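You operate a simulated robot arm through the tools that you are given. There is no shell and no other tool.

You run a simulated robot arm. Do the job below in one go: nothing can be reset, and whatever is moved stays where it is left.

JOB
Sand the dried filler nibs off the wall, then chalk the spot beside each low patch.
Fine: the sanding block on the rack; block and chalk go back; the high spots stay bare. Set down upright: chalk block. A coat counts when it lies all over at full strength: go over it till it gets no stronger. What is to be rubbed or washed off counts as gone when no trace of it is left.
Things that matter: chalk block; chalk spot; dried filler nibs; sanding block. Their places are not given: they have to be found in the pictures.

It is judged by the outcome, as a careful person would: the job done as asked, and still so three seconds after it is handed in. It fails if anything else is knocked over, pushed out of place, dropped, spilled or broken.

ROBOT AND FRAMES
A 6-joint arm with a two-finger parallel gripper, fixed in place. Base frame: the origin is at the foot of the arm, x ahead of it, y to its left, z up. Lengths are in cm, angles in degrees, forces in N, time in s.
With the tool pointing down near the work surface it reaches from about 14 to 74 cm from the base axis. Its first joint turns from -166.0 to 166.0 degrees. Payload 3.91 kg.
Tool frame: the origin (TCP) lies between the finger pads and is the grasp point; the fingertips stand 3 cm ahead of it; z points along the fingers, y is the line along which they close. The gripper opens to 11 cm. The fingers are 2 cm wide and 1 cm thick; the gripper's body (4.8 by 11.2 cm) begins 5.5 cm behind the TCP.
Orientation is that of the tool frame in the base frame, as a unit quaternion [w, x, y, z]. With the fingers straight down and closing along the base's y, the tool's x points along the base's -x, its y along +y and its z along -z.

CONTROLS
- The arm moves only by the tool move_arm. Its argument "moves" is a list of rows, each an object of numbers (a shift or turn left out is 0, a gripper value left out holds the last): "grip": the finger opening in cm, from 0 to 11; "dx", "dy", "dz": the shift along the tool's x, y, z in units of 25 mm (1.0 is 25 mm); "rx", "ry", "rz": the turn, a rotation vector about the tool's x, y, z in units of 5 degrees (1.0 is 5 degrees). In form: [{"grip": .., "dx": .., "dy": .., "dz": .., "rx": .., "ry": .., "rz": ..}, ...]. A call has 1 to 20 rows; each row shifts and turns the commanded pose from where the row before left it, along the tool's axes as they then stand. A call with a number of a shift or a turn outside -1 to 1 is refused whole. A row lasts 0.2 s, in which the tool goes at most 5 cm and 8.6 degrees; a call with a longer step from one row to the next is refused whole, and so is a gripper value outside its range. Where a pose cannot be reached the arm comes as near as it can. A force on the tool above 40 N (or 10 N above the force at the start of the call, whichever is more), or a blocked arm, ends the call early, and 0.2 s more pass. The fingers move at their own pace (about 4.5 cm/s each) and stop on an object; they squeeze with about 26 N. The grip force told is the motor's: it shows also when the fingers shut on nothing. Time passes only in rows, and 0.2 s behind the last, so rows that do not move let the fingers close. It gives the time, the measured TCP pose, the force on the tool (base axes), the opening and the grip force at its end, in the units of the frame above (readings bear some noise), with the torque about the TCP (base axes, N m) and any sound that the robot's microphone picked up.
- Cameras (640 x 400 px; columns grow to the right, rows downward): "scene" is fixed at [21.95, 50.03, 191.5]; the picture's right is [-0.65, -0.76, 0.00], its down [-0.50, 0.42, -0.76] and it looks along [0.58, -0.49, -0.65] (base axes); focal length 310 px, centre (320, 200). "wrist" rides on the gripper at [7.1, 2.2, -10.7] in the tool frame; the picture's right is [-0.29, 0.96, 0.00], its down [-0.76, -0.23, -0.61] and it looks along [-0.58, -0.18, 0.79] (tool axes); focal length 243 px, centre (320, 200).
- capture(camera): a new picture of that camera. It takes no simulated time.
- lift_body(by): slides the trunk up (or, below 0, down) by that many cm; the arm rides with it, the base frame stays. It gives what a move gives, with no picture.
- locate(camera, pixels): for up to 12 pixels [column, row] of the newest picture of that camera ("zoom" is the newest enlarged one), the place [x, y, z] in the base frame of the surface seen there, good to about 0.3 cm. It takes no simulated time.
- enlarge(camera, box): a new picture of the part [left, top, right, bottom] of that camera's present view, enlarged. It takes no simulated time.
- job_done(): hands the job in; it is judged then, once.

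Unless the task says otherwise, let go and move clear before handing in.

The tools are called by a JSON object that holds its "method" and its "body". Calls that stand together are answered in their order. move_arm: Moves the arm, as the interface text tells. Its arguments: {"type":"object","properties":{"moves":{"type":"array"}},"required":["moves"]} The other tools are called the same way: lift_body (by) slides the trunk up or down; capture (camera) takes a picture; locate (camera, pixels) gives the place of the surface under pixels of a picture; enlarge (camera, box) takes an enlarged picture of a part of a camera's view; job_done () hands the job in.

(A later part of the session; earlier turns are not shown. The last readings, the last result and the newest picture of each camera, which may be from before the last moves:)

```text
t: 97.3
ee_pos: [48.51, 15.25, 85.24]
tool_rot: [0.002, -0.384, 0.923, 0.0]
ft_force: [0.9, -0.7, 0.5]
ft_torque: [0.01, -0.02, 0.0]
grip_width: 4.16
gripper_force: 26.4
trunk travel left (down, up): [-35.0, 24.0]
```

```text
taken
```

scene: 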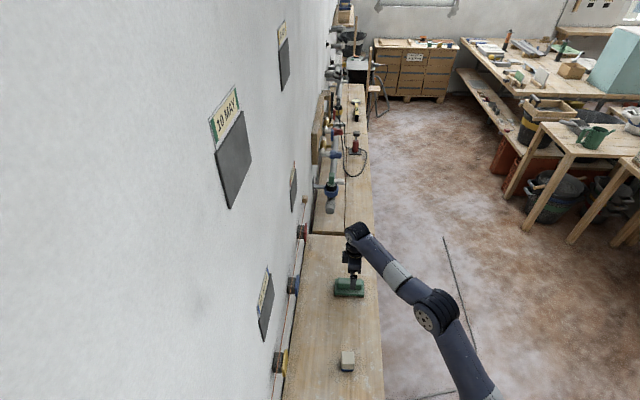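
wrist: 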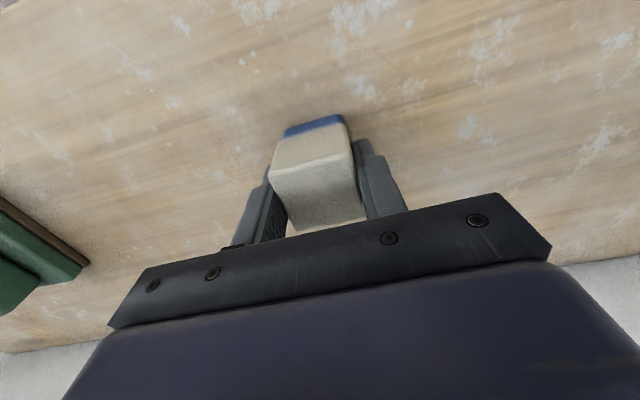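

The chalk is held (4.16 cm wide). I'll lift it, raise the trunk, and turn it toward the wall.

{"method": "move_arm", "body": {"moves": [{"dz": -0.4}, {"dz": -0.8}, {"dz": -1}, {"dz": -1}, {}]}}

{"method": "lift_body", "body": {"by": 20}}

{"method": "move_arm", "body": {"moves": [{"ry": -1, "dx": 0.2}, {"ry": -1, "dx": 0.2}, {"ry": -1}, {"ry": -1}, {"ry": -1}, {"ry": -1}, {"ry": -1}, {"ry": -1}, {"ry": -1}, {"ry": -1}, {"ry": -1}, {"ry": -1}, {"ry": -1}, {"ry": -1}, {"ry": -1}, {"ry": -1}, {"ry": -1}, {"ry": -1}, {}]}}

{"method": "capture", "body": {"camera": "wrist"}}

```text
t: 98.5
ee_pos: [48.51, 15.24, 93.29]
tool_rot: [0.002, -0.384, 0.923, 0.0]
ft_force: [0.1, 0.0, -0.7]
ft_torque: [-0.01, 0.04, 0.0]
grip_width: 4.18
gripper_force: 25.8
trunk travel left (down, up): [-35.0, 24.0]
```

```text
t: 100.7
ee_pos: [48.48, 15.26, 113.13]
tool_rot: [0.001, -0.384, 0.923, 0.001]
ft_force: [0.7, -0.4, -1.2]
ft_torque: [0.03, -0.01, 0.0]
grip_width: 4.12
gripper_force: 26.4
trunk travel left (down, up): [-55.0, 4.0]
```

```text
t: 104.7
ee_pos: [47.87, 14.6, 113.19]
tool_rot: [0.654, -0.272, 0.652, 0.272]
ft_force: [0.0, -0.7, -1.8]
ft_torque: [-0.02, 0.03, 0.04]
grip_width: 4.15
gripper_force: 25.8
trunk travel left (down, up): [-55.0, 4.0]
```

```text
taken
```

wrist: 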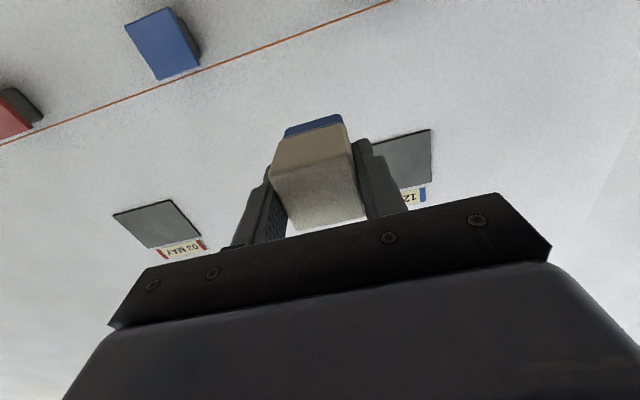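

The chalk faces the wall. I'll bring it in front of the 12 MAY plate (s≈16.5, z≈127), about 2 cm short of contact.

{"method": "move_arm", "body": {"moves": [{"dx": -0.93, "dy": 0.47, "dz": 0.5}, {"dx": -0.93, "dy": 0.47, "dz": 0.9}, {"dx": -0.93, "dy": 0.47, "dz": 0.9}, {"dx": -0.93, "dy": 0.47, "dz": 0.9}, {"dx": -0.93, "dy": 0.47, "dz": 0.9}, {"dx": -0.91, "dy": 0.46, "dz": 0.9}, {"dz": 0.7}, {}]}}

{"method": "capture", "body": {"camera": "wrist"}}

{"method": "enlarge", "body": {"camera": "scene", "box": [220, 230, 380, 350]}}

```text
t: 106.5
ee_pos: [52.81, 29.53, 127.15]
tool_rot: [0.653, -0.272, 0.652, 0.272]
ft_force: [0.2, 0.1, -0.5]
ft_torque: [0.01, 0.0, 0.0]
grip_width: 4.15
gripper_force: 26.0
trunk travel left (down, up): [-55.0, 4.0]
```

```text
taken
```

wrist: 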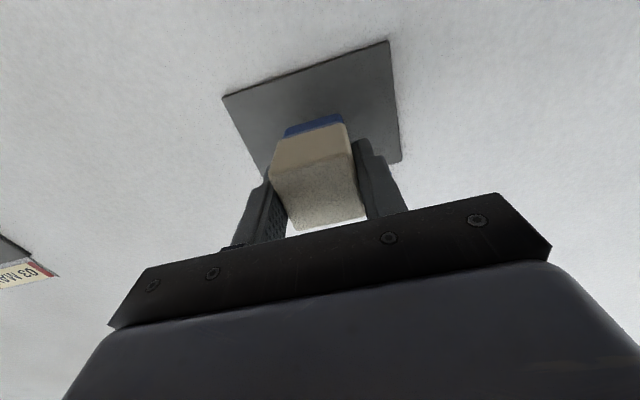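

```text
3.33 times, centred on (300, 290) of scene
```

zoom: 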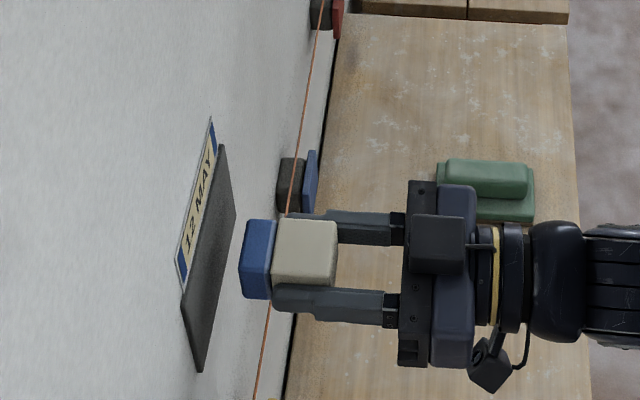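

The blue chalk face is squarely in front of the low left plate. I'll locate the plate corners from this close view and ease toward contact.

{"method": "locate", "body": {"camera": "wrist", "pixels": [[226, 99], [387, 45], [398, 157], [262, 170], [280, 90], [350, 70], [240, 110], [385, 100]]}}

{"method": "move_arm", "body": {"moves": [{"dz": 0.3}, {"dz": 0.2}, {"dz": 0.15}, {"dz": 0.1}, {}]}}

```text
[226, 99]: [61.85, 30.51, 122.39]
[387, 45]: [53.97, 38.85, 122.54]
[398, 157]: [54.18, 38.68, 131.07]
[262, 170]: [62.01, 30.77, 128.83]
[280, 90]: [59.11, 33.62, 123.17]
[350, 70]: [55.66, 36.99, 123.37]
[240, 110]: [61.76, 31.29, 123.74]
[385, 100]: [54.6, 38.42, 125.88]
```

```text
t: 107.7
ee_pos: [54.24, 30.93, 126.94]
tool_rot: [0.654, -0.271, 0.652, 0.271]
ft_force: [0.5, 0.2, -0.5]
ft_torque: [-0.02, 0.02, -0.02]
grip_width: 4.16
gripper_force: 25.9
trunk travel left (down, up): [-55.0, 4.0]
```

{"method": "move_arm", "body": {"moves": [{"dz": 0.05}, {"dz": 0.05}, {}]}}

```text
t: 108.5
ee_pos: [54.29, 30.94, 126.96]
tool_rot: [0.653, -0.272, 0.652, 0.273]
ft_force: [-4.8, -6.7, -4.5]
ft_torque: [-0.06, 0.12, -0.17]
grip_width: 4.15
gripper_force: 25.9
trunk travel left (down, up): [-55.0, 4.0]
```

Contact at about 8 N. I'll stroke left and right along the middle band and then look at the coat.

{"method": "move_arm", "body": {"moves": [{"dy": 0.6}, {"dy": 0.6}, {"dy": 0.6}, {"dy": -0.6}, {"dy": -0.6}, {"dy": -0.6}, {"dy": -0.6}, {"dy": -0.6}, {"dy": -0.6}, {"dy": 0.6}, {"dy": 0.6}, {"dy": 0.6}, {}]}}

{"method": "capture", "body": {"camera": "wrist"}}

{"method": "enlarge", "body": {"camera": "scene", "box": [220, 230, 340, 350]}}

```text
t: 111.3
ee_pos: [54.39, 30.97, 126.98]
tool_rot: [0.654, -0.272, 0.651, 0.272]
ft_force: [0.0, 0.1, -0.1]
ft_torque: [-0.01, -0.02, -0.02]
grip_width: 4.14
gripper_force: 25.8
trunk travel left (down, up): [-55.0, 4.0]
```

```text
taken
```

wrist: 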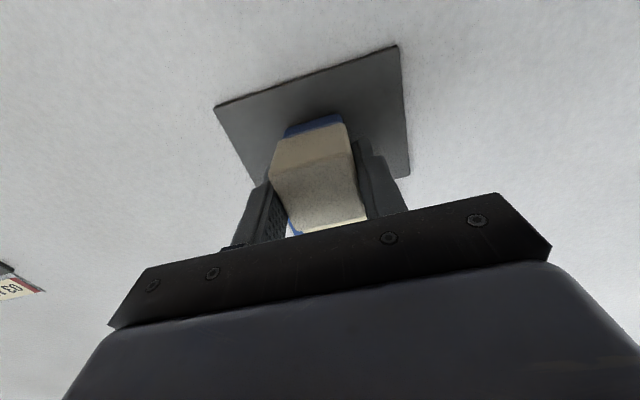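

```text
3.33 times, centred on (280, 290) of scene
```

zoom: 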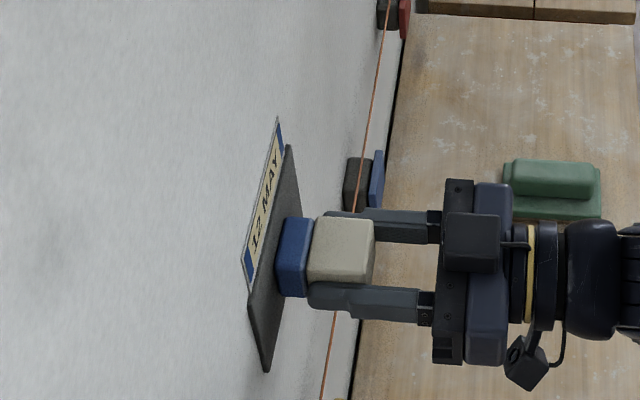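

No blue coat is visible yet and the contact force fell to zero, so the chalk probably hadn't kept touching. I'll press in again and check the force during strokes.

{"method": "move_arm", "body": {"moves": [{"dz": 0.06}, {"dz": 0.04}, {}]}}

```text
t: 112.1
ee_pos: [54.31, 30.99, 127.12]
tool_rot: [0.654, -0.271, 0.652, 0.272]
ft_force: [-13.8, -13.8, -5.5]
ft_torque: [-0.12, 0.09, -0.14]
grip_width: 4.15
gripper_force: 26.3
trunk travel left (down, up): [-55.0, 4.0]
```

{"method": "move_arm", "body": {"moves": [{"dy": 0.4}, {"dy": 0.4}, {"dy": 0.4}, {"dy": 0.4}, {}]}}

{"method": "capture", "body": {"camera": "wrist"}}

{"method": "enlarge", "body": {"camera": "scene", "box": [220, 230, 340, 350]}}

```text
t: 113.3
ee_pos: [51.58, 33.81, 126.94]
tool_rot: [0.654, -0.272, 0.65, 0.274]
ft_force: [-8.8, -22.7, 0.4]
ft_torque: [0.08, -0.04, -0.34]
grip_width: 4.17
gripper_force: 25.9
trunk travel left (down, up): [-55.0, 4.0]
```

```text
taken
```

wrist: 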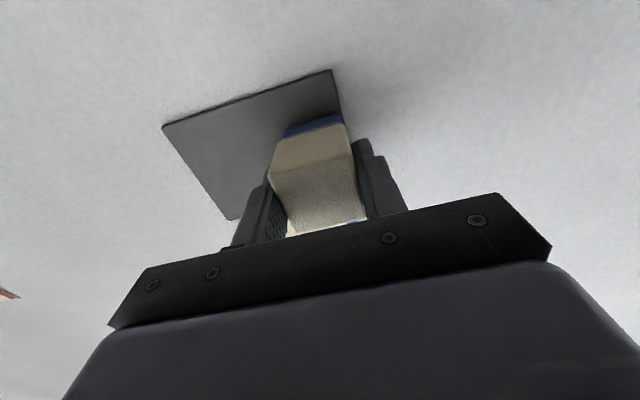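

```text
3.33 times, centred on (280, 290) of scene
```

zoom: 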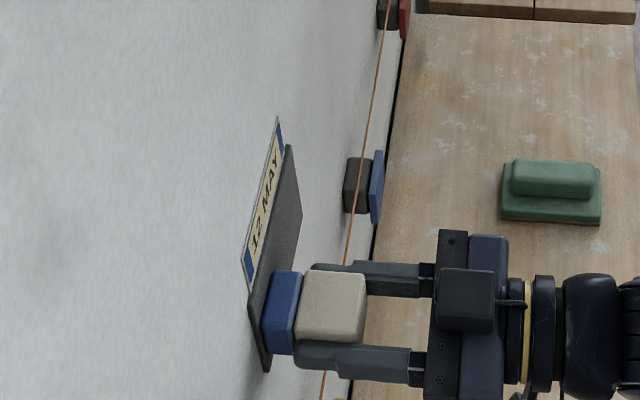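

With about 22 N of contact the plate still shows no blue. I'll zoom in to see whether any mark was left.

{"method": "enlarge", "body": {"camera": "wrist", "box": [150, 50, 360, 230]}}

{"method": "enlarge", "body": {"camera": "scene", "box": [245, 265, 305, 325]}}

```text
2.22 times, centred on (255, 140) of wrist
```

zoom: 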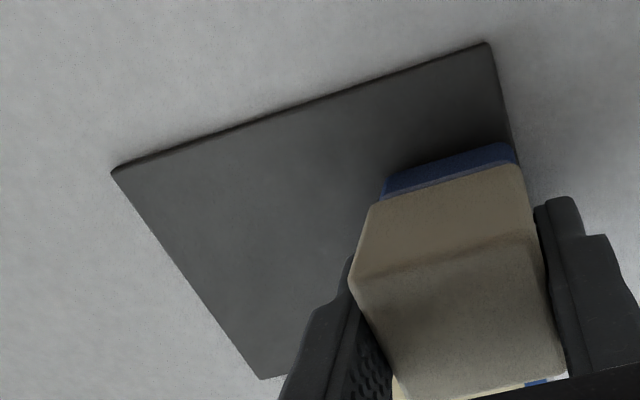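

```text
6.67 times, centred on (275, 295) of scene
```

zoom: 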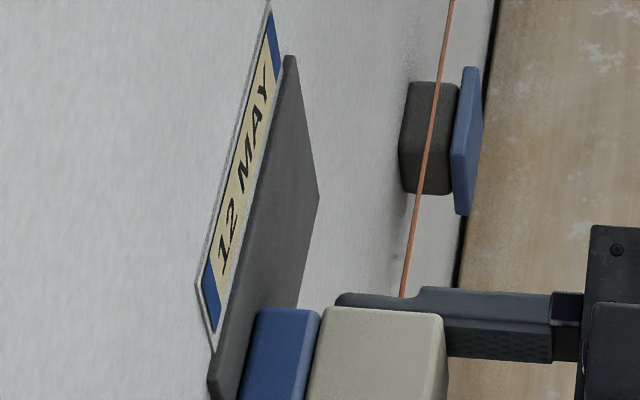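

No trace of blue on the plate, so the dark plates are evidently not what takes the chalk; they may be the "patches" themselves, with the chalk spots beside them. I'll back off and inspect the wall around the plates closely for faint spots.

{"method": "move_arm", "body": {"moves": [{"dz": -0.3}, {"dz": -1}, {"dz": -1}, {"dz": -1}, {"dz": -1}, {"dy": -1, "dz": -0.5}, {"dy": -1}, {"dy": -1}, {"dy": -1}, {}]}}

{"method": "capture", "body": {"camera": "wrist"}}

{"method": "enlarge", "body": {"camera": "wrist", "box": [340, 0, 560, 200]}}

{"method": "enlarge", "body": {"camera": "wrist", "box": [0, 0, 280, 240]}}

```text
t: 115.5
ee_pos: [50.43, 18.37, 126.94]
tool_rot: [0.653, -0.272, 0.652, 0.272]
ft_force: [-0.2, 0.4, -0.6]
ft_torque: [0.01, 0.01, 0.0]
grip_width: 4.12
gripper_force: 25.8
trunk travel left (down, up): [-55.0, 4.0]
```

```text
taken
```

wrist: 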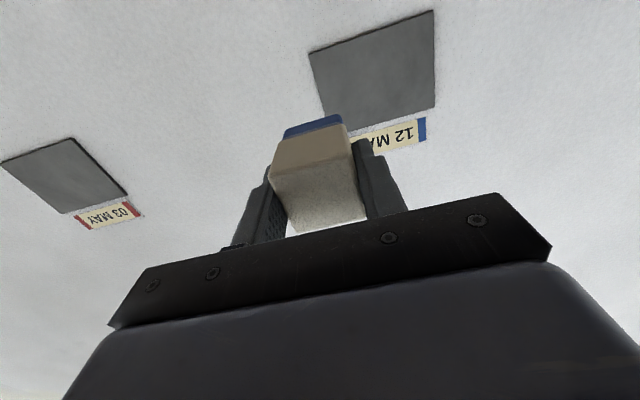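

```text
2.00 times, centred on (450, 100) of wrist
```

zoom: 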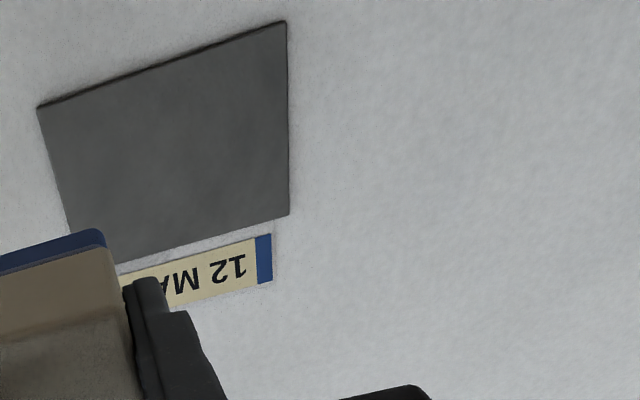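

```text
1.67 times, centred on (140, 120) of wrist
```

zoom: 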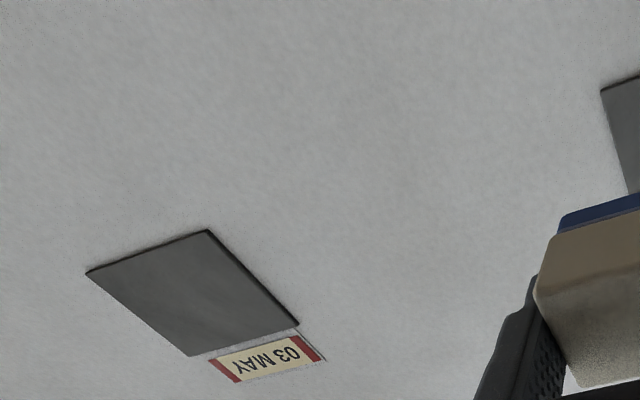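

I'll compare the touched plate with the untouched one at higher zoom to be sure no coat is building.

{"method": "enlarge", "body": {"camera": "wrist", "box": [300, 0, 450, 130]}}

{"method": "enlarge", "body": {"camera": "wrist", "box": [0, 120, 150, 240]}}

{"method": "enlarge", "body": {"camera": "scene", "box": [240, 255, 300, 350]}}

```text
3.08 times, centred on (375, 65) of wrist
```

zoom: 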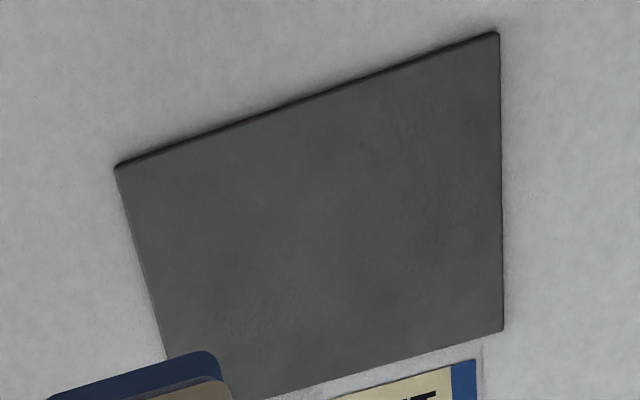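

```text
3.33 times, centred on (75, 180) of wrist
```

zoom: 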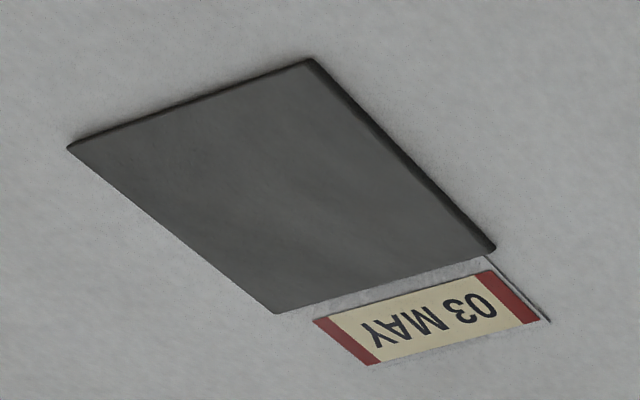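

```text
4.21 times, centred on (270, 302) of scene
```

zoom: 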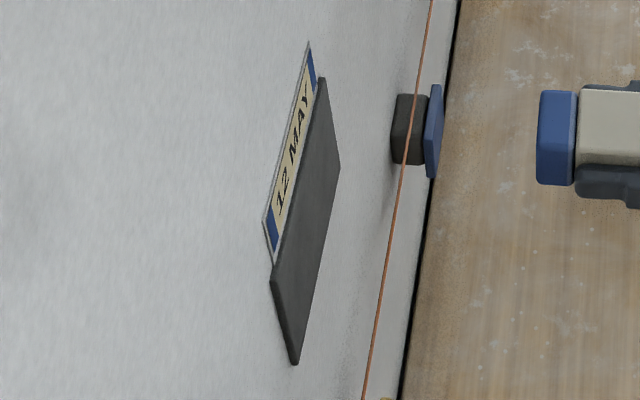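

The dark plate takes no chalk at all, and blue chalk makes sense on the white wall instead, so I must find the real spots. I'll look around with the wrist camera, first along the left part of the wall.

{"method": "move_arm", "body": {"moves": [{"dy": 1, "dz": -0.5}, {"dy": 1, "dz": -0.5}, {"dy": 1, "dz": -0.5}, {"dy": 1, "dz": -0.5}, {"dy": 1}, {"dy": 1}, {"dy": 1}, {"dy": 1}, {"dy": 1}, {"rx": -0.6, "dy": 0.9}, {"rx": -0.6, "dy": 0.9}, {"rx": -0.6, "dy": 0.9}, {"rx": -0.6, "dy": 0.9}, {"rx": -0.6, "dy": 0.9}, {"rx": -0.6, "dy": 0.9}, {"rx": -0.6, "dy": 0.9}, {"rx": -0.6, "dy": 0.9}, {"rx": -0.6, "dy": 0.9}, {"rx": -0.6, "dy": 0.9}]}}

{"method": "capture", "body": {"camera": "wrist"}}

```text
t: 119.5
ee_pos: [17.71, 36.16, 127.9]
tool_rot: [0.56, -0.433, 0.558, 0.432]
ft_force: [0.1, -0.6, -1.5]
ft_torque: [-0.01, 0.01, 0.0]
grip_width: 4.14
gripper_force: 26.7
out of reach, approached as far as the arm can: row 7, 8, 9, 12, 14, 15, 17
trunk travel left (down, up): [-55.0, 4.0]
```

```text
taken
```

wrist: 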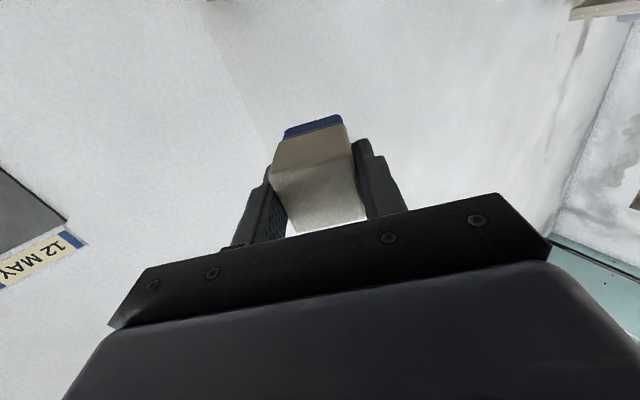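

The plastered wall ends at a corner on the left and nothing is marked there. I'll keep turning to view the rest of the room on that side.

{"method": "move_arm", "body": {"moves": [{"rx": -1, "dy": 0.5}, {"rx": -1, "dy": 0.5}, {"rx": -1, "dy": 0.5}, {"rx": -1, "dy": 0.5}, {"rx": -1, "dy": 0.5}, {"rx": -1, "dy": 0.5}, {"rx": -1, "dy": 0.5}, {"rx": -1, "dy": 0.5}, {"rx": -1, "dy": 0.5}, {"rx": -1, "dy": 0.5}]}}

{"method": "capture", "body": {"camera": "wrist"}}

```text
t: 121.7
ee_pos: [5.26, 34.77, 127.75]
tool_rot: [-0.327, 0.628, -0.325, -0.627]
ft_force: [-0.4, -0.4, -0.4]
ft_torque: [-0.03, 0.02, 0.04]
grip_width: 4.12
gripper_force: 26.0
trunk travel left (down, up): [-55.0, 4.0]
```

```text
taken
```

wrist: 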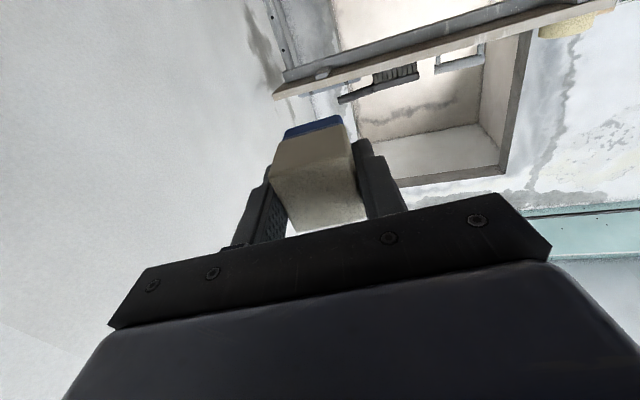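

Nothing relevant on this side, only a window and a shelf. I'll go back and examine the touched plate closely to see whether a faint coat has begun.

{"method": "move_arm", "body": {"moves": [{"rx": 1, "dy": -0.7}, {"rx": 1, "dy": -0.7}, {"rx": 1, "dy": -0.7}, {"rx": 1, "dy": -0.7}, {"rx": 1, "dy": -0.7}, {"rx": 1, "dy": -0.7}, {"rx": 1, "dy": -0.7}, {"rx": 1, "dy": -0.7}, {"rx": 1, "dy": -0.7}, {"rx": 1, "dy": -0.7}, {"rx": 1, "dy": -0.7}, {"rx": 1, "dy": -0.7}, {"rx": 1, "dy": -0.7}, {"rx": 1, "dy": -0.7}, {"rx": 1, "dy": -0.7}, {"rx": 0.6, "dy": -0.7}]}}

{"method": "capture", "body": {"camera": "wrist"}}

```text
t: 125.1
ee_pos: [36.66, 28.61, 127.15]
tool_rot: [0.648, -0.284, 0.647, 0.284]
ft_force: [-0.3, -0.3, -1.2]
ft_torque: [-0.03, 0.01, 0.06]
grip_width: 4.15
gripper_force: 26.1
out of reach, approached as far as the arm can: row 12, 13, 14, 15, 16
trunk travel left (down, up): [-55.0, 4.0]
```

```text
taken
```

wrist: 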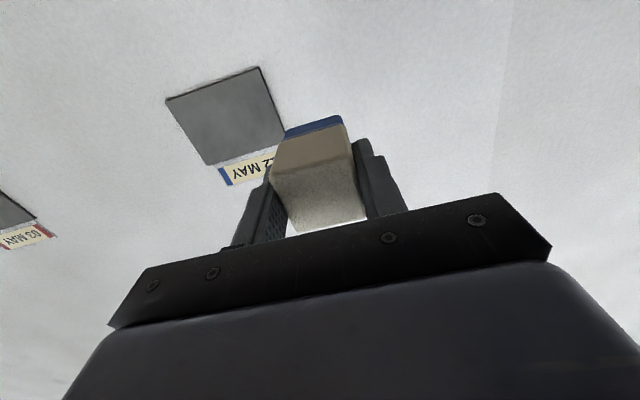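

{"method": "enlarge", "body": {"camera": "wrist", "box": [155, 55, 295, 195]}}

{"method": "enlarge", "body": {"camera": "wrist", "box": [340, 0, 600, 180]}}

{"method": "enlarge", "body": {"camera": "wrist", "box": [0, 0, 180, 180]}}

```text
2.86 times, centred on (225, 125) of wrist
```

zoom: 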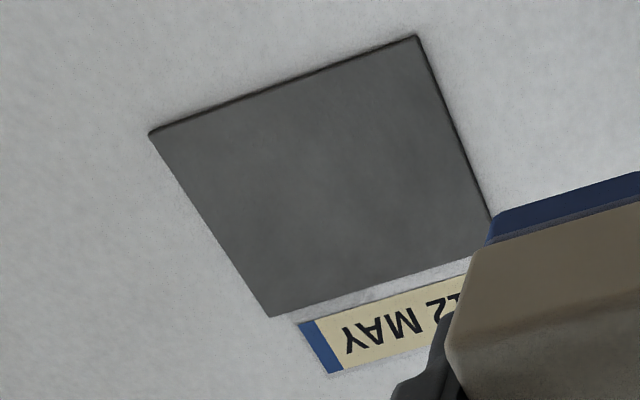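

```text
2.22 times, centred on (470, 90) of wrist
```

zoom: 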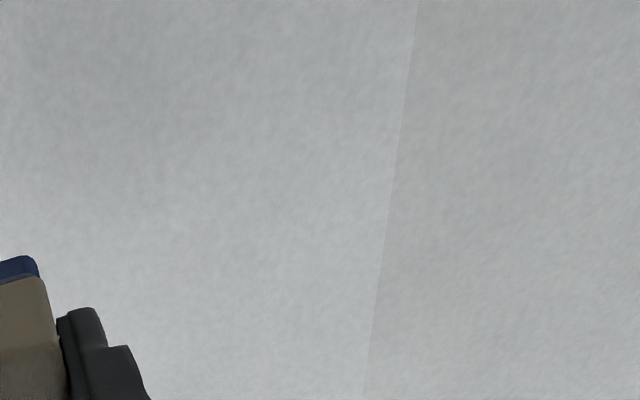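

```text
2.22 times, centred on (90, 90) of wrist
```

zoom: 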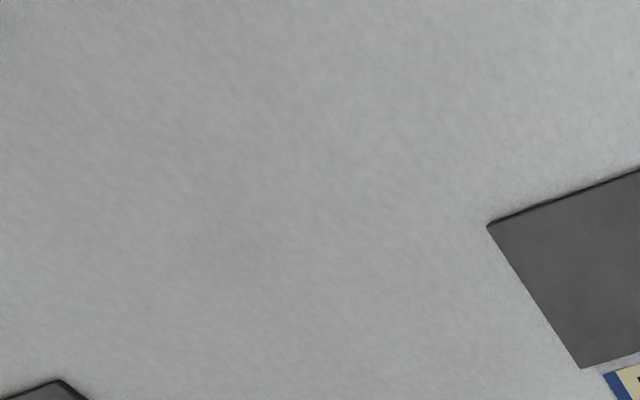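

The plate is definitely unmarked. Let me look in detail at the label holders and plate edges, in case the "spot" is the strip between plate and label.

{"method": "enlarge", "body": {"camera": "scene", "box": [200, 75, 260, 135]}}

{"method": "enlarge", "body": {"camera": "scene", "box": [205, 110, 255, 215]}}

{"method": "enlarge", "body": {"camera": "wrist", "box": [195, 130, 295, 200]}}

```text
6.67 times, centred on (230, 105) of scene
```

zoom: 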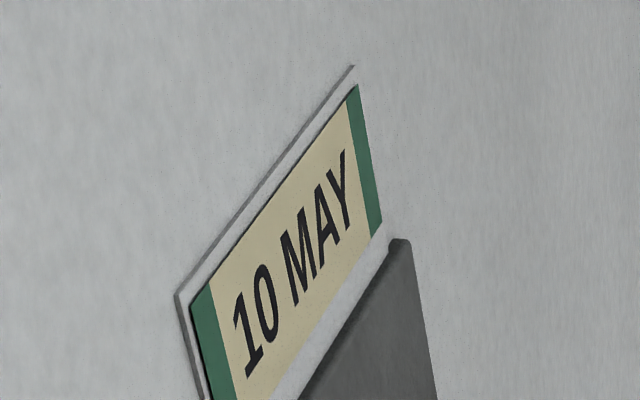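

```text
3.81 times, centred on (230, 162) of scene
```

zoom: 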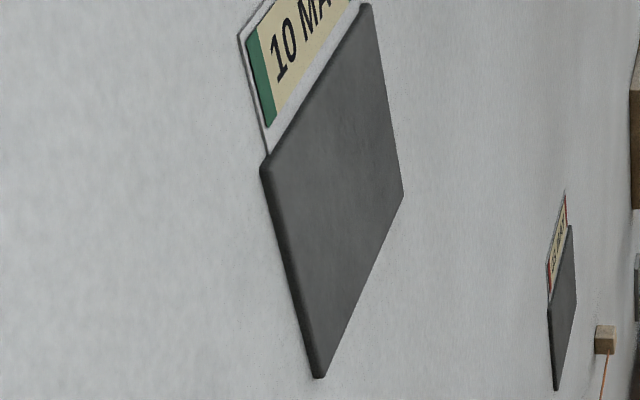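

```text
5.71 times, centred on (245, 165) of wrist
```

zoom: 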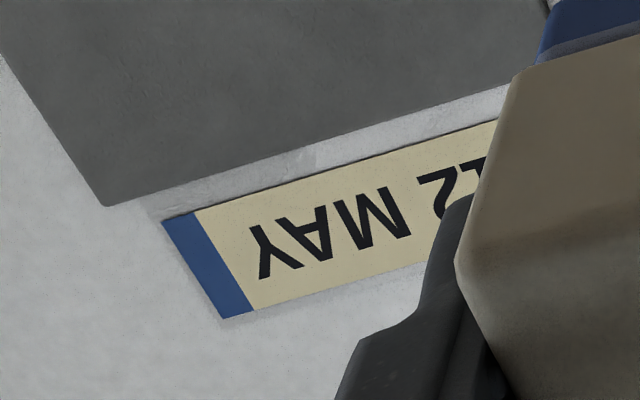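

The label is just a sign on a thin white backing. I'll survey the lower wall between bench and plates from close range, looking for faint spots near the string blocks.

{"method": "lift_body", "body": {"by": -16}}

{"method": "move_arm", "body": {"moves": [{"ry": 1}, {"ry": 1}, {"ry": 1}, {"ry": 1}, {"dy": -1}, {"dy": -1}, {}]}}

{"method": "capture", "body": {"camera": "wrist"}}

{"method": "enlarge", "body": {"camera": "wrist", "box": [0, 0, 320, 200]}}

{"method": "enlarge", "body": {"camera": "wrist", "box": [320, 0, 640, 200]}}

```text
t: 126.9
ee_pos: [36.78, 28.69, 111.15]
tool_rot: [0.648, -0.285, 0.647, 0.284]
ft_force: [0.3, 0.3, -0.4]
ft_torque: [0.0, 0.02, 0.01]
grip_width: 4.14
gripper_force: 26.1
trunk travel left (down, up): [-39.0, 20.0]
```

```text
t: 128.5
ee_pos: [40.57, 25.3, 111.12]
tool_rot: [0.526, -0.33, 0.75, 0.231]
ft_force: [-0.6, -0.9, -1.0]
ft_torque: [0.01, 0.01, 0.0]
grip_width: 4.15
gripper_force: 25.9
trunk travel left (down, up): [-39.0, 20.0]
```

```text
taken
```

wrist: 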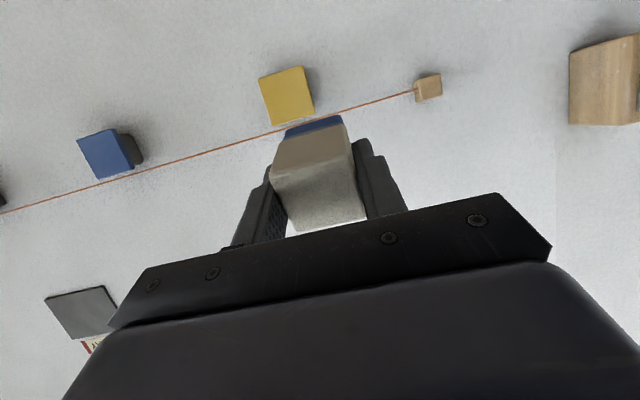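

```text
2.00 times, centred on (160, 100) of wrist
```

zoom: 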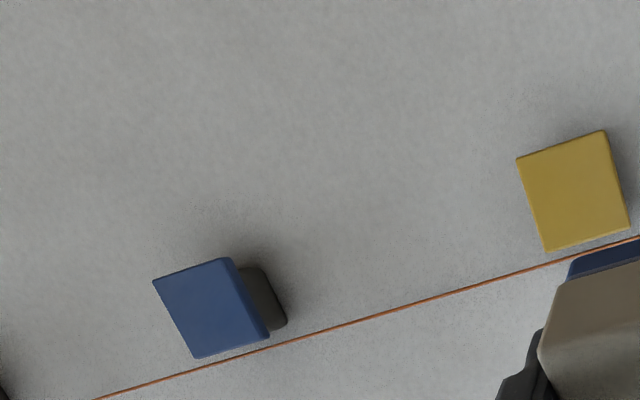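

```text
2.00 times, centred on (480, 100) of wrist
```

zoom: 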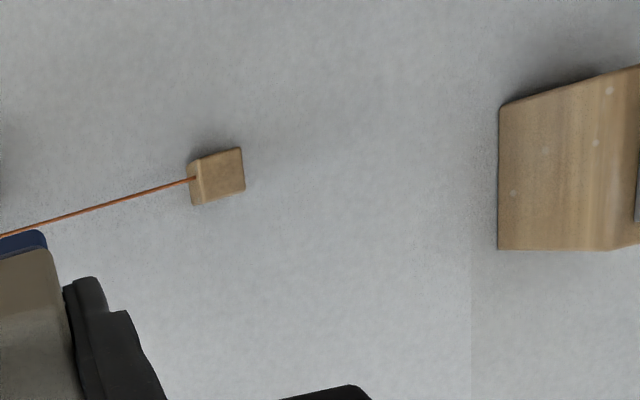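

The lower wall is bare too, so the plates remain the only visible "spots". I'll test the 12 MAY plate again with slow strokes and force checks, to be certain whether it takes chalk.

{"method": "lift_body", "body": {"by": 16}}

{"method": "move_arm", "body": {"moves": [{"ry": -1}, {"ry": -1}, {"ry": -1}, {"ry": -1}, {"rx": 0.2}, {"dy": -0.8}, {}]}}

```text
t: 130.3
ee_pos: [40.52, 25.47, 127.13]
tool_rot: [0.526, -0.33, 0.749, 0.23]
ft_force: [0.4, 0.1, -0.7]
ft_torque: [-0.01, 0.01, 0.02]
grip_width: 4.15
gripper_force: 26.0
trunk travel left (down, up): [-55.0, 4.0]
```

```text
t: 131.9
ee_pos: [42.07, 24.05, 127.13]
tool_rot: [0.651, -0.279, 0.649, 0.279]
ft_force: [0.4, -0.6, -0.5]
ft_torque: [-0.03, -0.02, -0.01]
grip_width: 4.15
gripper_force: 26.0
trunk travel left (down, up): [-55.0, 4.0]
```

{"method": "move_arm", "body": {"moves": [{"rx": 0.3, "dy": -0.75}, {"dy": -0.75, "dz": 0.9}, {"dz": 1}, {"dz": 1}, {"dz": 1}, {"dz": 0.9}, {}]}}

{"method": "move_arm", "body": {"moves": [{"dz": 0.25}, {"dz": 0.15}, {}]}}

```text
t: 133.5
ee_pos: [53.09, 29.8, 127.04]
tool_rot: [0.654, -0.27, 0.653, 0.269]
ft_force: [-0.4, -0.7, -0.1]
ft_torque: [-0.01, 0.01, 0.01]
grip_width: 4.12
gripper_force: 26.5
trunk travel left (down, up): [-55.0, 4.0]
```

```text
t: 134.3
ee_pos: [53.91, 30.45, 127.01]
tool_rot: [0.654, -0.27, 0.653, 0.27]
ft_force: [-0.5, -0.1, -0.4]
ft_torque: [-0.03, 0.02, 0.03]
grip_width: 4.17
gripper_force: 26.1
trunk travel left (down, up): [-55.0, 4.0]
```

{"method": "move_arm", "body": {"moves": [{"dz": 0.2}, {"dz": 0.1}, {}]}}

{"method": "move_arm", "body": {"moves": [{"dz": 0.04}, {}]}}

```text
t: 135.1
ee_pos: [54.26, 30.88, 127.09]
tool_rot: [0.654, -0.27, 0.653, 0.27]
ft_force: [-3.8, -2.8, -0.4]
ft_torque: [0.05, -0.07, 0.02]
grip_width: 4.14
gripper_force: 26.3
trunk travel left (down, up): [-55.0, 4.0]
```

```text
t: 135.7
ee_pos: [54.29, 30.97, 126.98]
tool_rot: [0.653, -0.27, 0.654, 0.271]
ft_force: [-10.2, -9.4, -5.1]
ft_torque: [-0.03, 0.02, 0.09]
grip_width: 4.13
gripper_force: 26.2
trunk travel left (down, up): [-55.0, 4.0]
```

Firm contact at about 13 N. Now slow strokes to one side and back.

{"method": "move_arm", "body": {"moves": [{"dy": 0.25}, {"dy": 0.25}, {"dy": 0.25}, {"dy": 0.25}, {"dy": 0.25}, {"dy": 0.25}, {"dy": -0.25}, {"dy": -0.25}, {"dy": -0.25}, {"dy": -0.25}, {"dy": -0.25}, {"dy": -0.25}, {"dy": -0.25}, {"dy": -0.25}, {"dy": -0.25}, {"dy": -0.25}, {"dy": -0.25}, {"dy": -0.25}]}}

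{"method": "enlarge", "body": {"camera": "wrist", "box": [200, 0, 480, 220]}}

```text
t: 139.5
ee_pos: [56.94, 28.42, 127.28]
tool_rot: [0.654, -0.27, 0.653, 0.27]
ft_force: [-17.8, -8.3, -1.2]
ft_torque: [-0.02, 0.01, 0.16]
grip_width: 4.17
gripper_force: 26.1
trunk travel left (down, up): [-55.0, 4.0]
```

```text
1.82 times, centred on (340, 110) of wrist
```

zoom: 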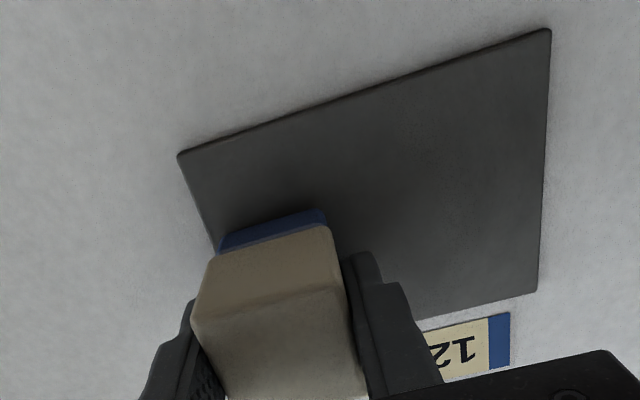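

Even with firm slow strokes the plate stays unmarked. Perhaps I pressed too hard for chalk, so I'll ease off to a light 4–8 N and test a few strokes with force checks.

{"method": "move_arm", "body": {"moves": [{"dz": -0.05}, {}]}}

{"method": "move_arm", "body": {"moves": [{"dy": 0.4}, {"dy": 0.4}, {"dy": 0.4}, {}]}}

{"method": "move_arm", "body": {"moves": [{"dy": 0.4}, {"dy": 0.4}, {"dy": 0.4}, {}]}}

{"method": "move_arm", "body": {"moves": [{"dy": -0.4}, {"dy": -0.4}, {"dy": -0.4}, {"dy": -0.4}, {"dy": -0.4}, {"dy": -0.4}, {}]}}

{"method": "enlarge", "body": {"camera": "wrist", "box": [200, 0, 480, 220]}}

```text
t: 140.1
ee_pos: [56.85, 28.46, 127.23]
tool_rot: [0.654, -0.27, 0.652, 0.27]
ft_force: [-10.7, -4.1, 0.0]
ft_torque: [0.02, -0.09, 0.11]
grip_width: 4.13
gripper_force: 26.5
trunk travel left (down, up): [-55.0, 4.0]
```

```text
t: 141.1
ee_pos: [54.85, 30.52, 127.26]
tool_rot: [0.654, -0.271, 0.652, 0.271]
ft_force: [-2.6, -5.3, -1.8]
ft_torque: [0.05, -0.01, -0.12]
grip_width: 4.16
gripper_force: 26.3
trunk travel left (down, up): [-55.0, 4.0]
```

```text
t: 142.1
ee_pos: [52.74, 32.51, 127.23]
tool_rot: [0.655, -0.269, 0.653, 0.269]
ft_force: [-5.4, -10.0, -1.0]
ft_torque: [0.03, -0.05, -0.12]
grip_width: 4.13
gripper_force: 26.1
trunk travel left (down, up): [-55.0, 4.0]
```

```text
t: 143.7
ee_pos: [56.91, 28.35, 127.28]
tool_rot: [0.654, -0.27, 0.653, 0.27]
ft_force: [-8.4, -4.1, -1.8]
ft_torque: [0.02, -0.02, 0.09]
grip_width: 4.16
gripper_force: 26.4
trunk travel left (down, up): [-55.0, 4.0]
```

```text
1.82 times, centred on (340, 110) of wrist
```

zoom: 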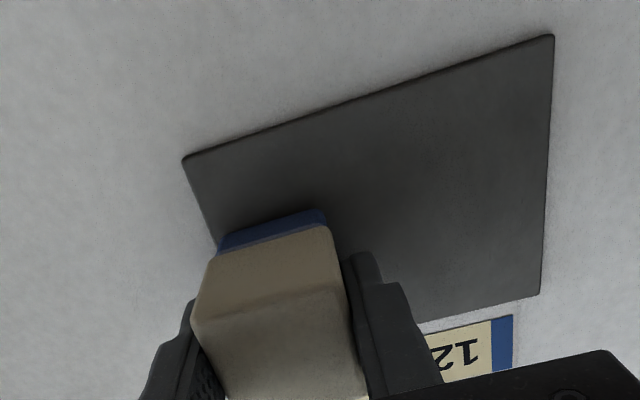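

The plates definitely do not take this chalk. I'll back away and search the wall beside the plates at strong magnification for faint outlines.

{"method": "move_arm", "body": {"moves": [{"dz": -0.3}, {"dz": -1}, {"dz": -1}, {"dz": -1}, {"dz": -1}, {"dz": -1}, {"dy": -1}, {"dy": -1}, {"dy": -1}, {}]}}

{"method": "capture", "body": {"camera": "wrist"}}

{"method": "enlarge", "body": {"camera": "wrist", "box": [430, 0, 560, 80]}}

{"method": "enlarge", "body": {"camera": "wrist", "box": [430, 80, 560, 160]}}

{"method": "enlarge", "body": {"camera": "wrist", "box": [200, 0, 330, 80]}}

{"method": "enlarge", "body": {"camera": "wrist", "box": [130, 60, 270, 150]}}

```text
t: 145.9
ee_pos: [53.17, 13.77, 127.14]
tool_rot: [0.655, -0.27, 0.653, 0.27]
ft_force: [-0.5, 0.1, -0.7]
ft_torque: [0.0, 0.02, 0.03]
grip_width: 4.17
gripper_force: 26.2
trunk travel left (down, up): [-55.0, 4.0]
```

```text
taken
```

wrist: 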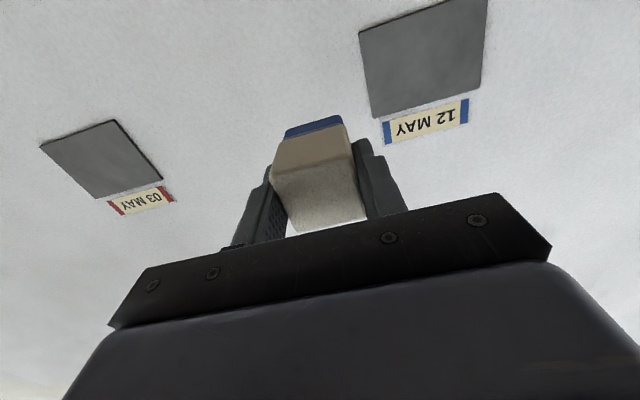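

```text
4.92 times, centred on (495, 40) of wrist
```

zoom: 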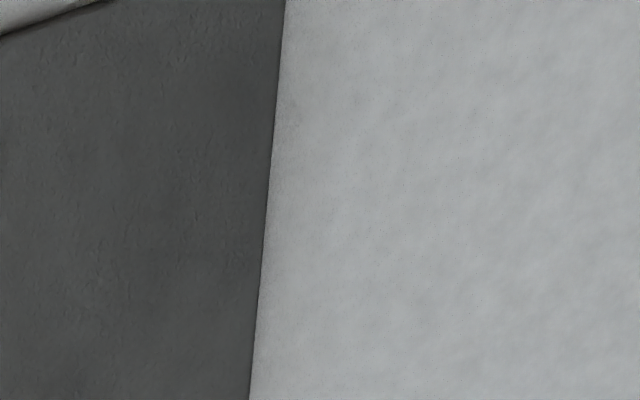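

```text
4.92 times, centred on (495, 120) of wrist
```

zoom: 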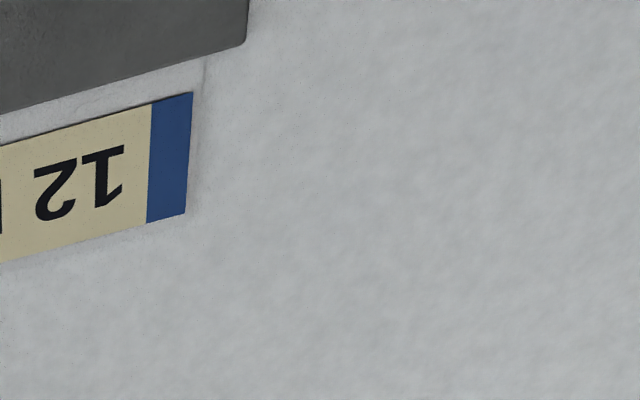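

```text
4.92 times, centred on (265, 40) of wrist
```

zoom: 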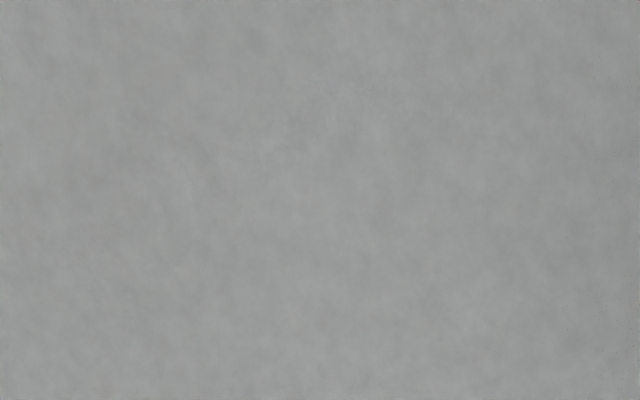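

```text
4.44 times, centred on (200, 105) of wrist
```

zoom: 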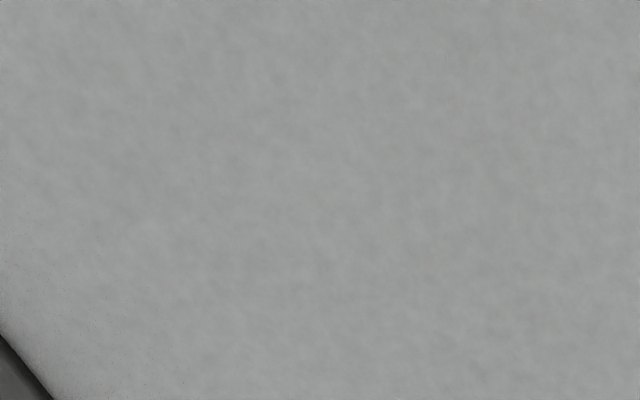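

The wall beside the plates shows no outline, but the plates' rough mortar-like texture suggests they are the filler patches themselves, and the chalk belongs on the wall beside the low ones. I'll touch the wall lightly just right of the 12 MAY patch and make one short stroke to see whether it takes chalk.

{"method": "move_arm", "body": {"moves": [{"dy": 0.4, "dz": 1}, {"dz": 1}, {"dz": 1}, {"dz": 1}, {"dz": 1}, {}]}}

{"method": "move_arm", "body": {"moves": [{"dz": 0.15}, {"dz": 0.1}, {}]}}

```text
t: 147.3
ee_pos: [61.14, 23.38, 127.27]
tool_rot: [0.654, -0.27, 0.653, 0.269]
ft_force: [0.6, -0.2, -1.2]
ft_torque: [0.0, -0.04, -0.01]
grip_width: 4.17
gripper_force: 26.0
trunk travel left (down, up): [-55.0, 4.0]
```

```text
t: 148.1
ee_pos: [61.52, 23.83, 127.2]
tool_rot: [0.654, -0.271, 0.652, 0.271]
ft_force: [0.8, 0.4, -0.4]
ft_torque: [-0.03, 0.01, 0.0]
grip_width: 4.14
gripper_force: 26.7
trunk travel left (down, up): [-55.0, 4.0]
```

{"method": "move_arm", "body": {"moves": [{"dz": 0.1}, {"dz": 0.06}, {}]}}

```text
t: 148.9
ee_pos: [61.7, 23.97, 127.18]
tool_rot: [0.654, -0.27, 0.653, 0.27]
ft_force: [-0.5, 0.1, -1.0]
ft_torque: [-0.05, 0.02, 0.0]
grip_width: 4.16
gripper_force: 25.9
trunk travel left (down, up): [-55.0, 4.0]
```

{"method": "move_arm", "body": {"moves": [{"dz": 0.06}, {"dz": 0.04}, {}]}}

```text
t: 149.7
ee_pos: [61.82, 24.04, 127.18]
tool_rot: [0.654, -0.271, 0.653, 0.27]
ft_force: [-10.7, -8.4, -1.7]
ft_torque: [-0.04, -0.01, 0.16]
grip_width: 4.16
gripper_force: 25.9
trunk travel left (down, up): [-55.0, 4.0]
```

{"method": "move_arm", "body": {"moves": [{"dy": -0.3}, {"dy": -0.3}, {"dy": -0.3}, {}]}}

{"method": "enlarge", "body": {"camera": "wrist", "box": [200, 40, 480, 220]}}

{"method": "enlarge", "body": {"camera": "scene", "box": [240, 220, 340, 320]}}

```text
t: 150.7
ee_pos: [63.43, 22.38, 127.38]
tool_rot: [0.654, -0.271, 0.652, 0.271]
ft_force: [-17.2, -8.5, -0.9]
ft_torque: [-0.02, 0.03, 0.23]
grip_width: 4.15
gripper_force: 25.9
trunk travel left (down, up): [-55.0, 4.0]
```

```text
2.22 times, centred on (340, 130) of wrist
```

zoom: 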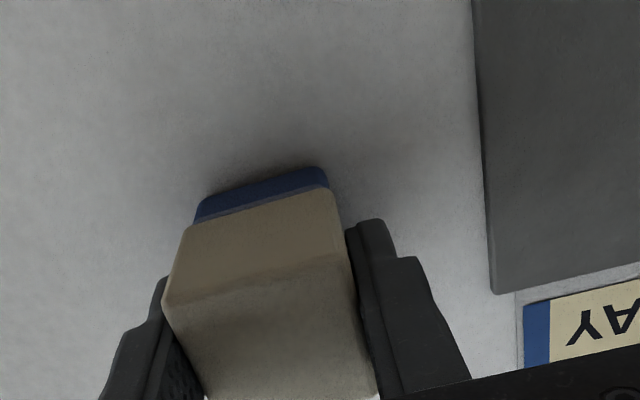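

```text
4.00 times, centred on (290, 270) of scene
```

zoom: 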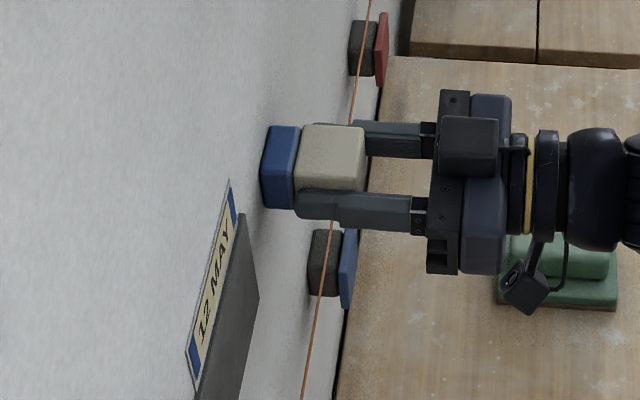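

The wall just right of the patch takes no chalk either, so marks appear only in particular zones and probing is harmless. I'll sweep along the wall from here toward the left side of the 03 MAY patch and look for any blue.

{"method": "move_arm", "body": {"moves": [{"dz": -0.03, "dy": -0.8}, {"dy": -0.8}, {"dy": -0.8}, {"dy": -0.8}, {"dy": -0.8}, {"dy": -0.8}, {"dy": -0.8}, {"dy": -0.8}, {"dy": -0.8}, {"dy": -0.8}, {}]}}

{"method": "capture", "body": {"camera": "wrist"}}

{"method": "enlarge", "body": {"camera": "scene", "box": [230, 200, 330, 320]}}

```text
t: 153.1
ee_pos: [77.56, 8.31, 127.2]
tool_rot: [0.654, -0.269, 0.654, 0.269]
ft_force: [-2.6, -3.7, -1.2]
ft_torque: [0.05, 0.0, -0.06]
grip_width: 4.15
gripper_force: 26.2
trunk travel left (down, up): [-55.0, 4.0]
```

```text
taken
```

wrist: 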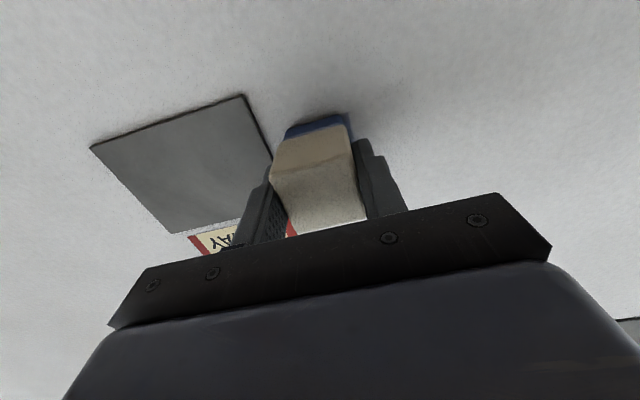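

```text
3.33 times, centred on (280, 260) of scene
```

zoom: 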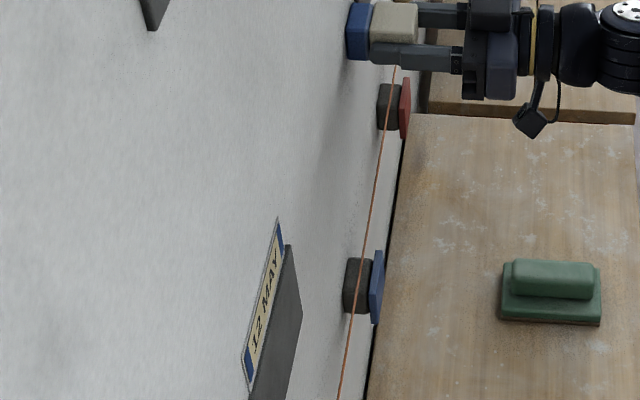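

No marks along this band. The 03 MAY patch is right here, so I'll test it: back off slightly, move onto it, press lightly and make a short stroke.

{"method": "move_arm", "body": {"moves": [{"dz": -0.4}, {"dy": -0.8}, {"dy": -0.8}, {"dy": -0.8}, {}]}}

{"method": "move_arm", "body": {"moves": [{"dz": 0.1}, {"dz": 0.1}, {}]}}

```text
t: 154.3
ee_pos: [81.12, 3.41, 127.17]
tool_rot: [0.654, -0.271, 0.653, 0.271]
ft_force: [0.4, 0.1, -0.4]
ft_torque: [0.0, 0.03, 0.03]
grip_width: 4.15
gripper_force: 26.2
trunk travel left (down, up): [-55.0, 4.0]
```

```text
t: 155.1
ee_pos: [81.62, 3.82, 127.23]
tool_rot: [0.654, -0.269, 0.653, 0.269]
ft_force: [-5.4, -2.7, -2.7]
ft_torque: [-0.01, 0.01, 0.11]
grip_width: 4.16
gripper_force: 26.2
trunk travel left (down, up): [-55.0, 4.0]
```

{"method": "move_arm", "body": {"moves": [{"dz": 0.03}, {"dy": -0.4}, {"dy": -0.4}, {"dy": -0.4}, {"dy": -0.4}, {}]}}

{"method": "capture", "body": {"camera": "wrist"}}

{"method": "enlarge", "body": {"camera": "wrist", "box": [160, 40, 460, 240]}}

```text
t: 156.5
ee_pos: [84.27, 0.89, 127.16]
tool_rot: [0.654, -0.271, 0.652, 0.271]
ft_force: [-4.0, -3.1, 0.0]
ft_torque: [0.0, -0.01, 0.05]
grip_width: 4.13
gripper_force: 26.2
trunk travel left (down, up): [-55.0, 4.0]
```

```text
taken
```

wrist: 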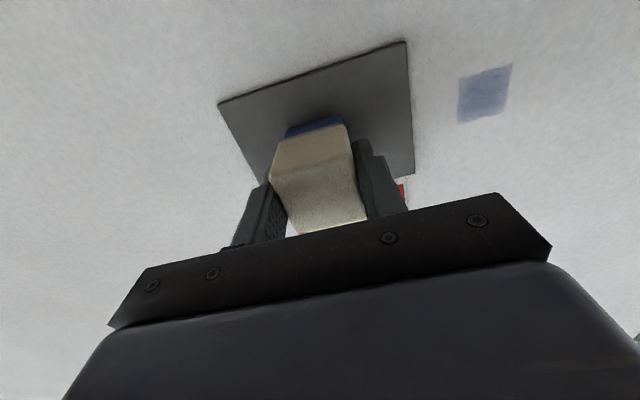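

```text
2.00 times, centred on (310, 140) of wrist
```

zoom: 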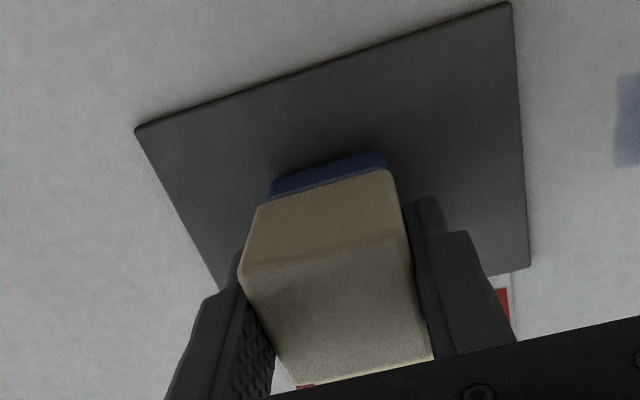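

A blue mark has appeared on the wall to the left of the 03 MAY patch, at wrist (485,93): that is the chalk spot, so my sweep crossed it. I'll back off and measure it.

{"method": "move_arm", "body": {"moves": [{"dz": -0.4}, {"dz": -1}, {"dz": -1}, {"dz": -1}, {"dz": -1}, {}]}}

{"method": "capture", "body": {"camera": "wrist"}}

{"method": "enlarge", "body": {"camera": "scene", "box": [250, 170, 330, 260]}}

```text
t: 157.9
ee_pos: [76.61, -7.02, 127.03]
tool_rot: [0.654, -0.271, 0.652, 0.271]
ft_force: [0.2, 0.2, -0.3]
ft_torque: [0.02, 0.05, 0.02]
grip_width: 4.16
gripper_force: 25.7
trunk travel left (down, up): [-55.0, 4.0]
```

```text
taken
```

wrist: 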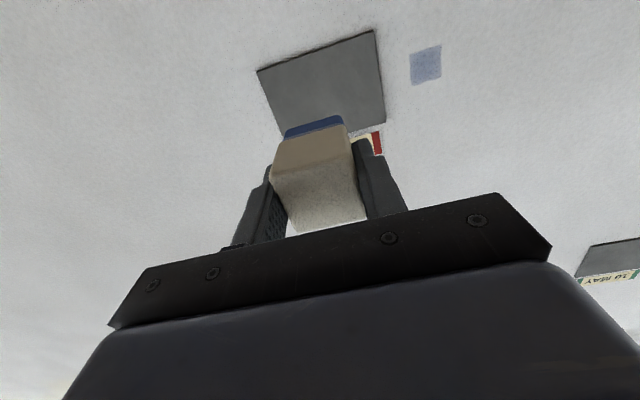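

```text
4.44 times, centred on (290, 215) of scene
```

zoom: 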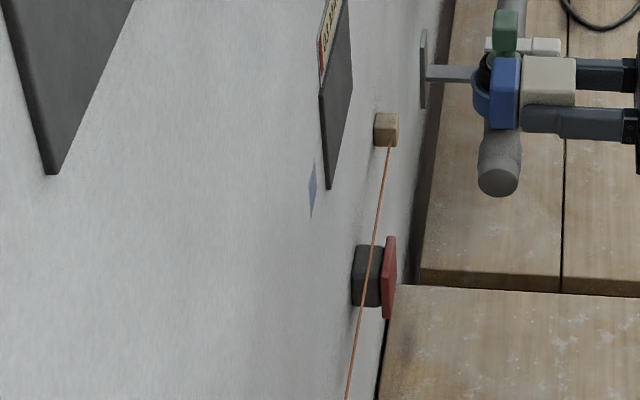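

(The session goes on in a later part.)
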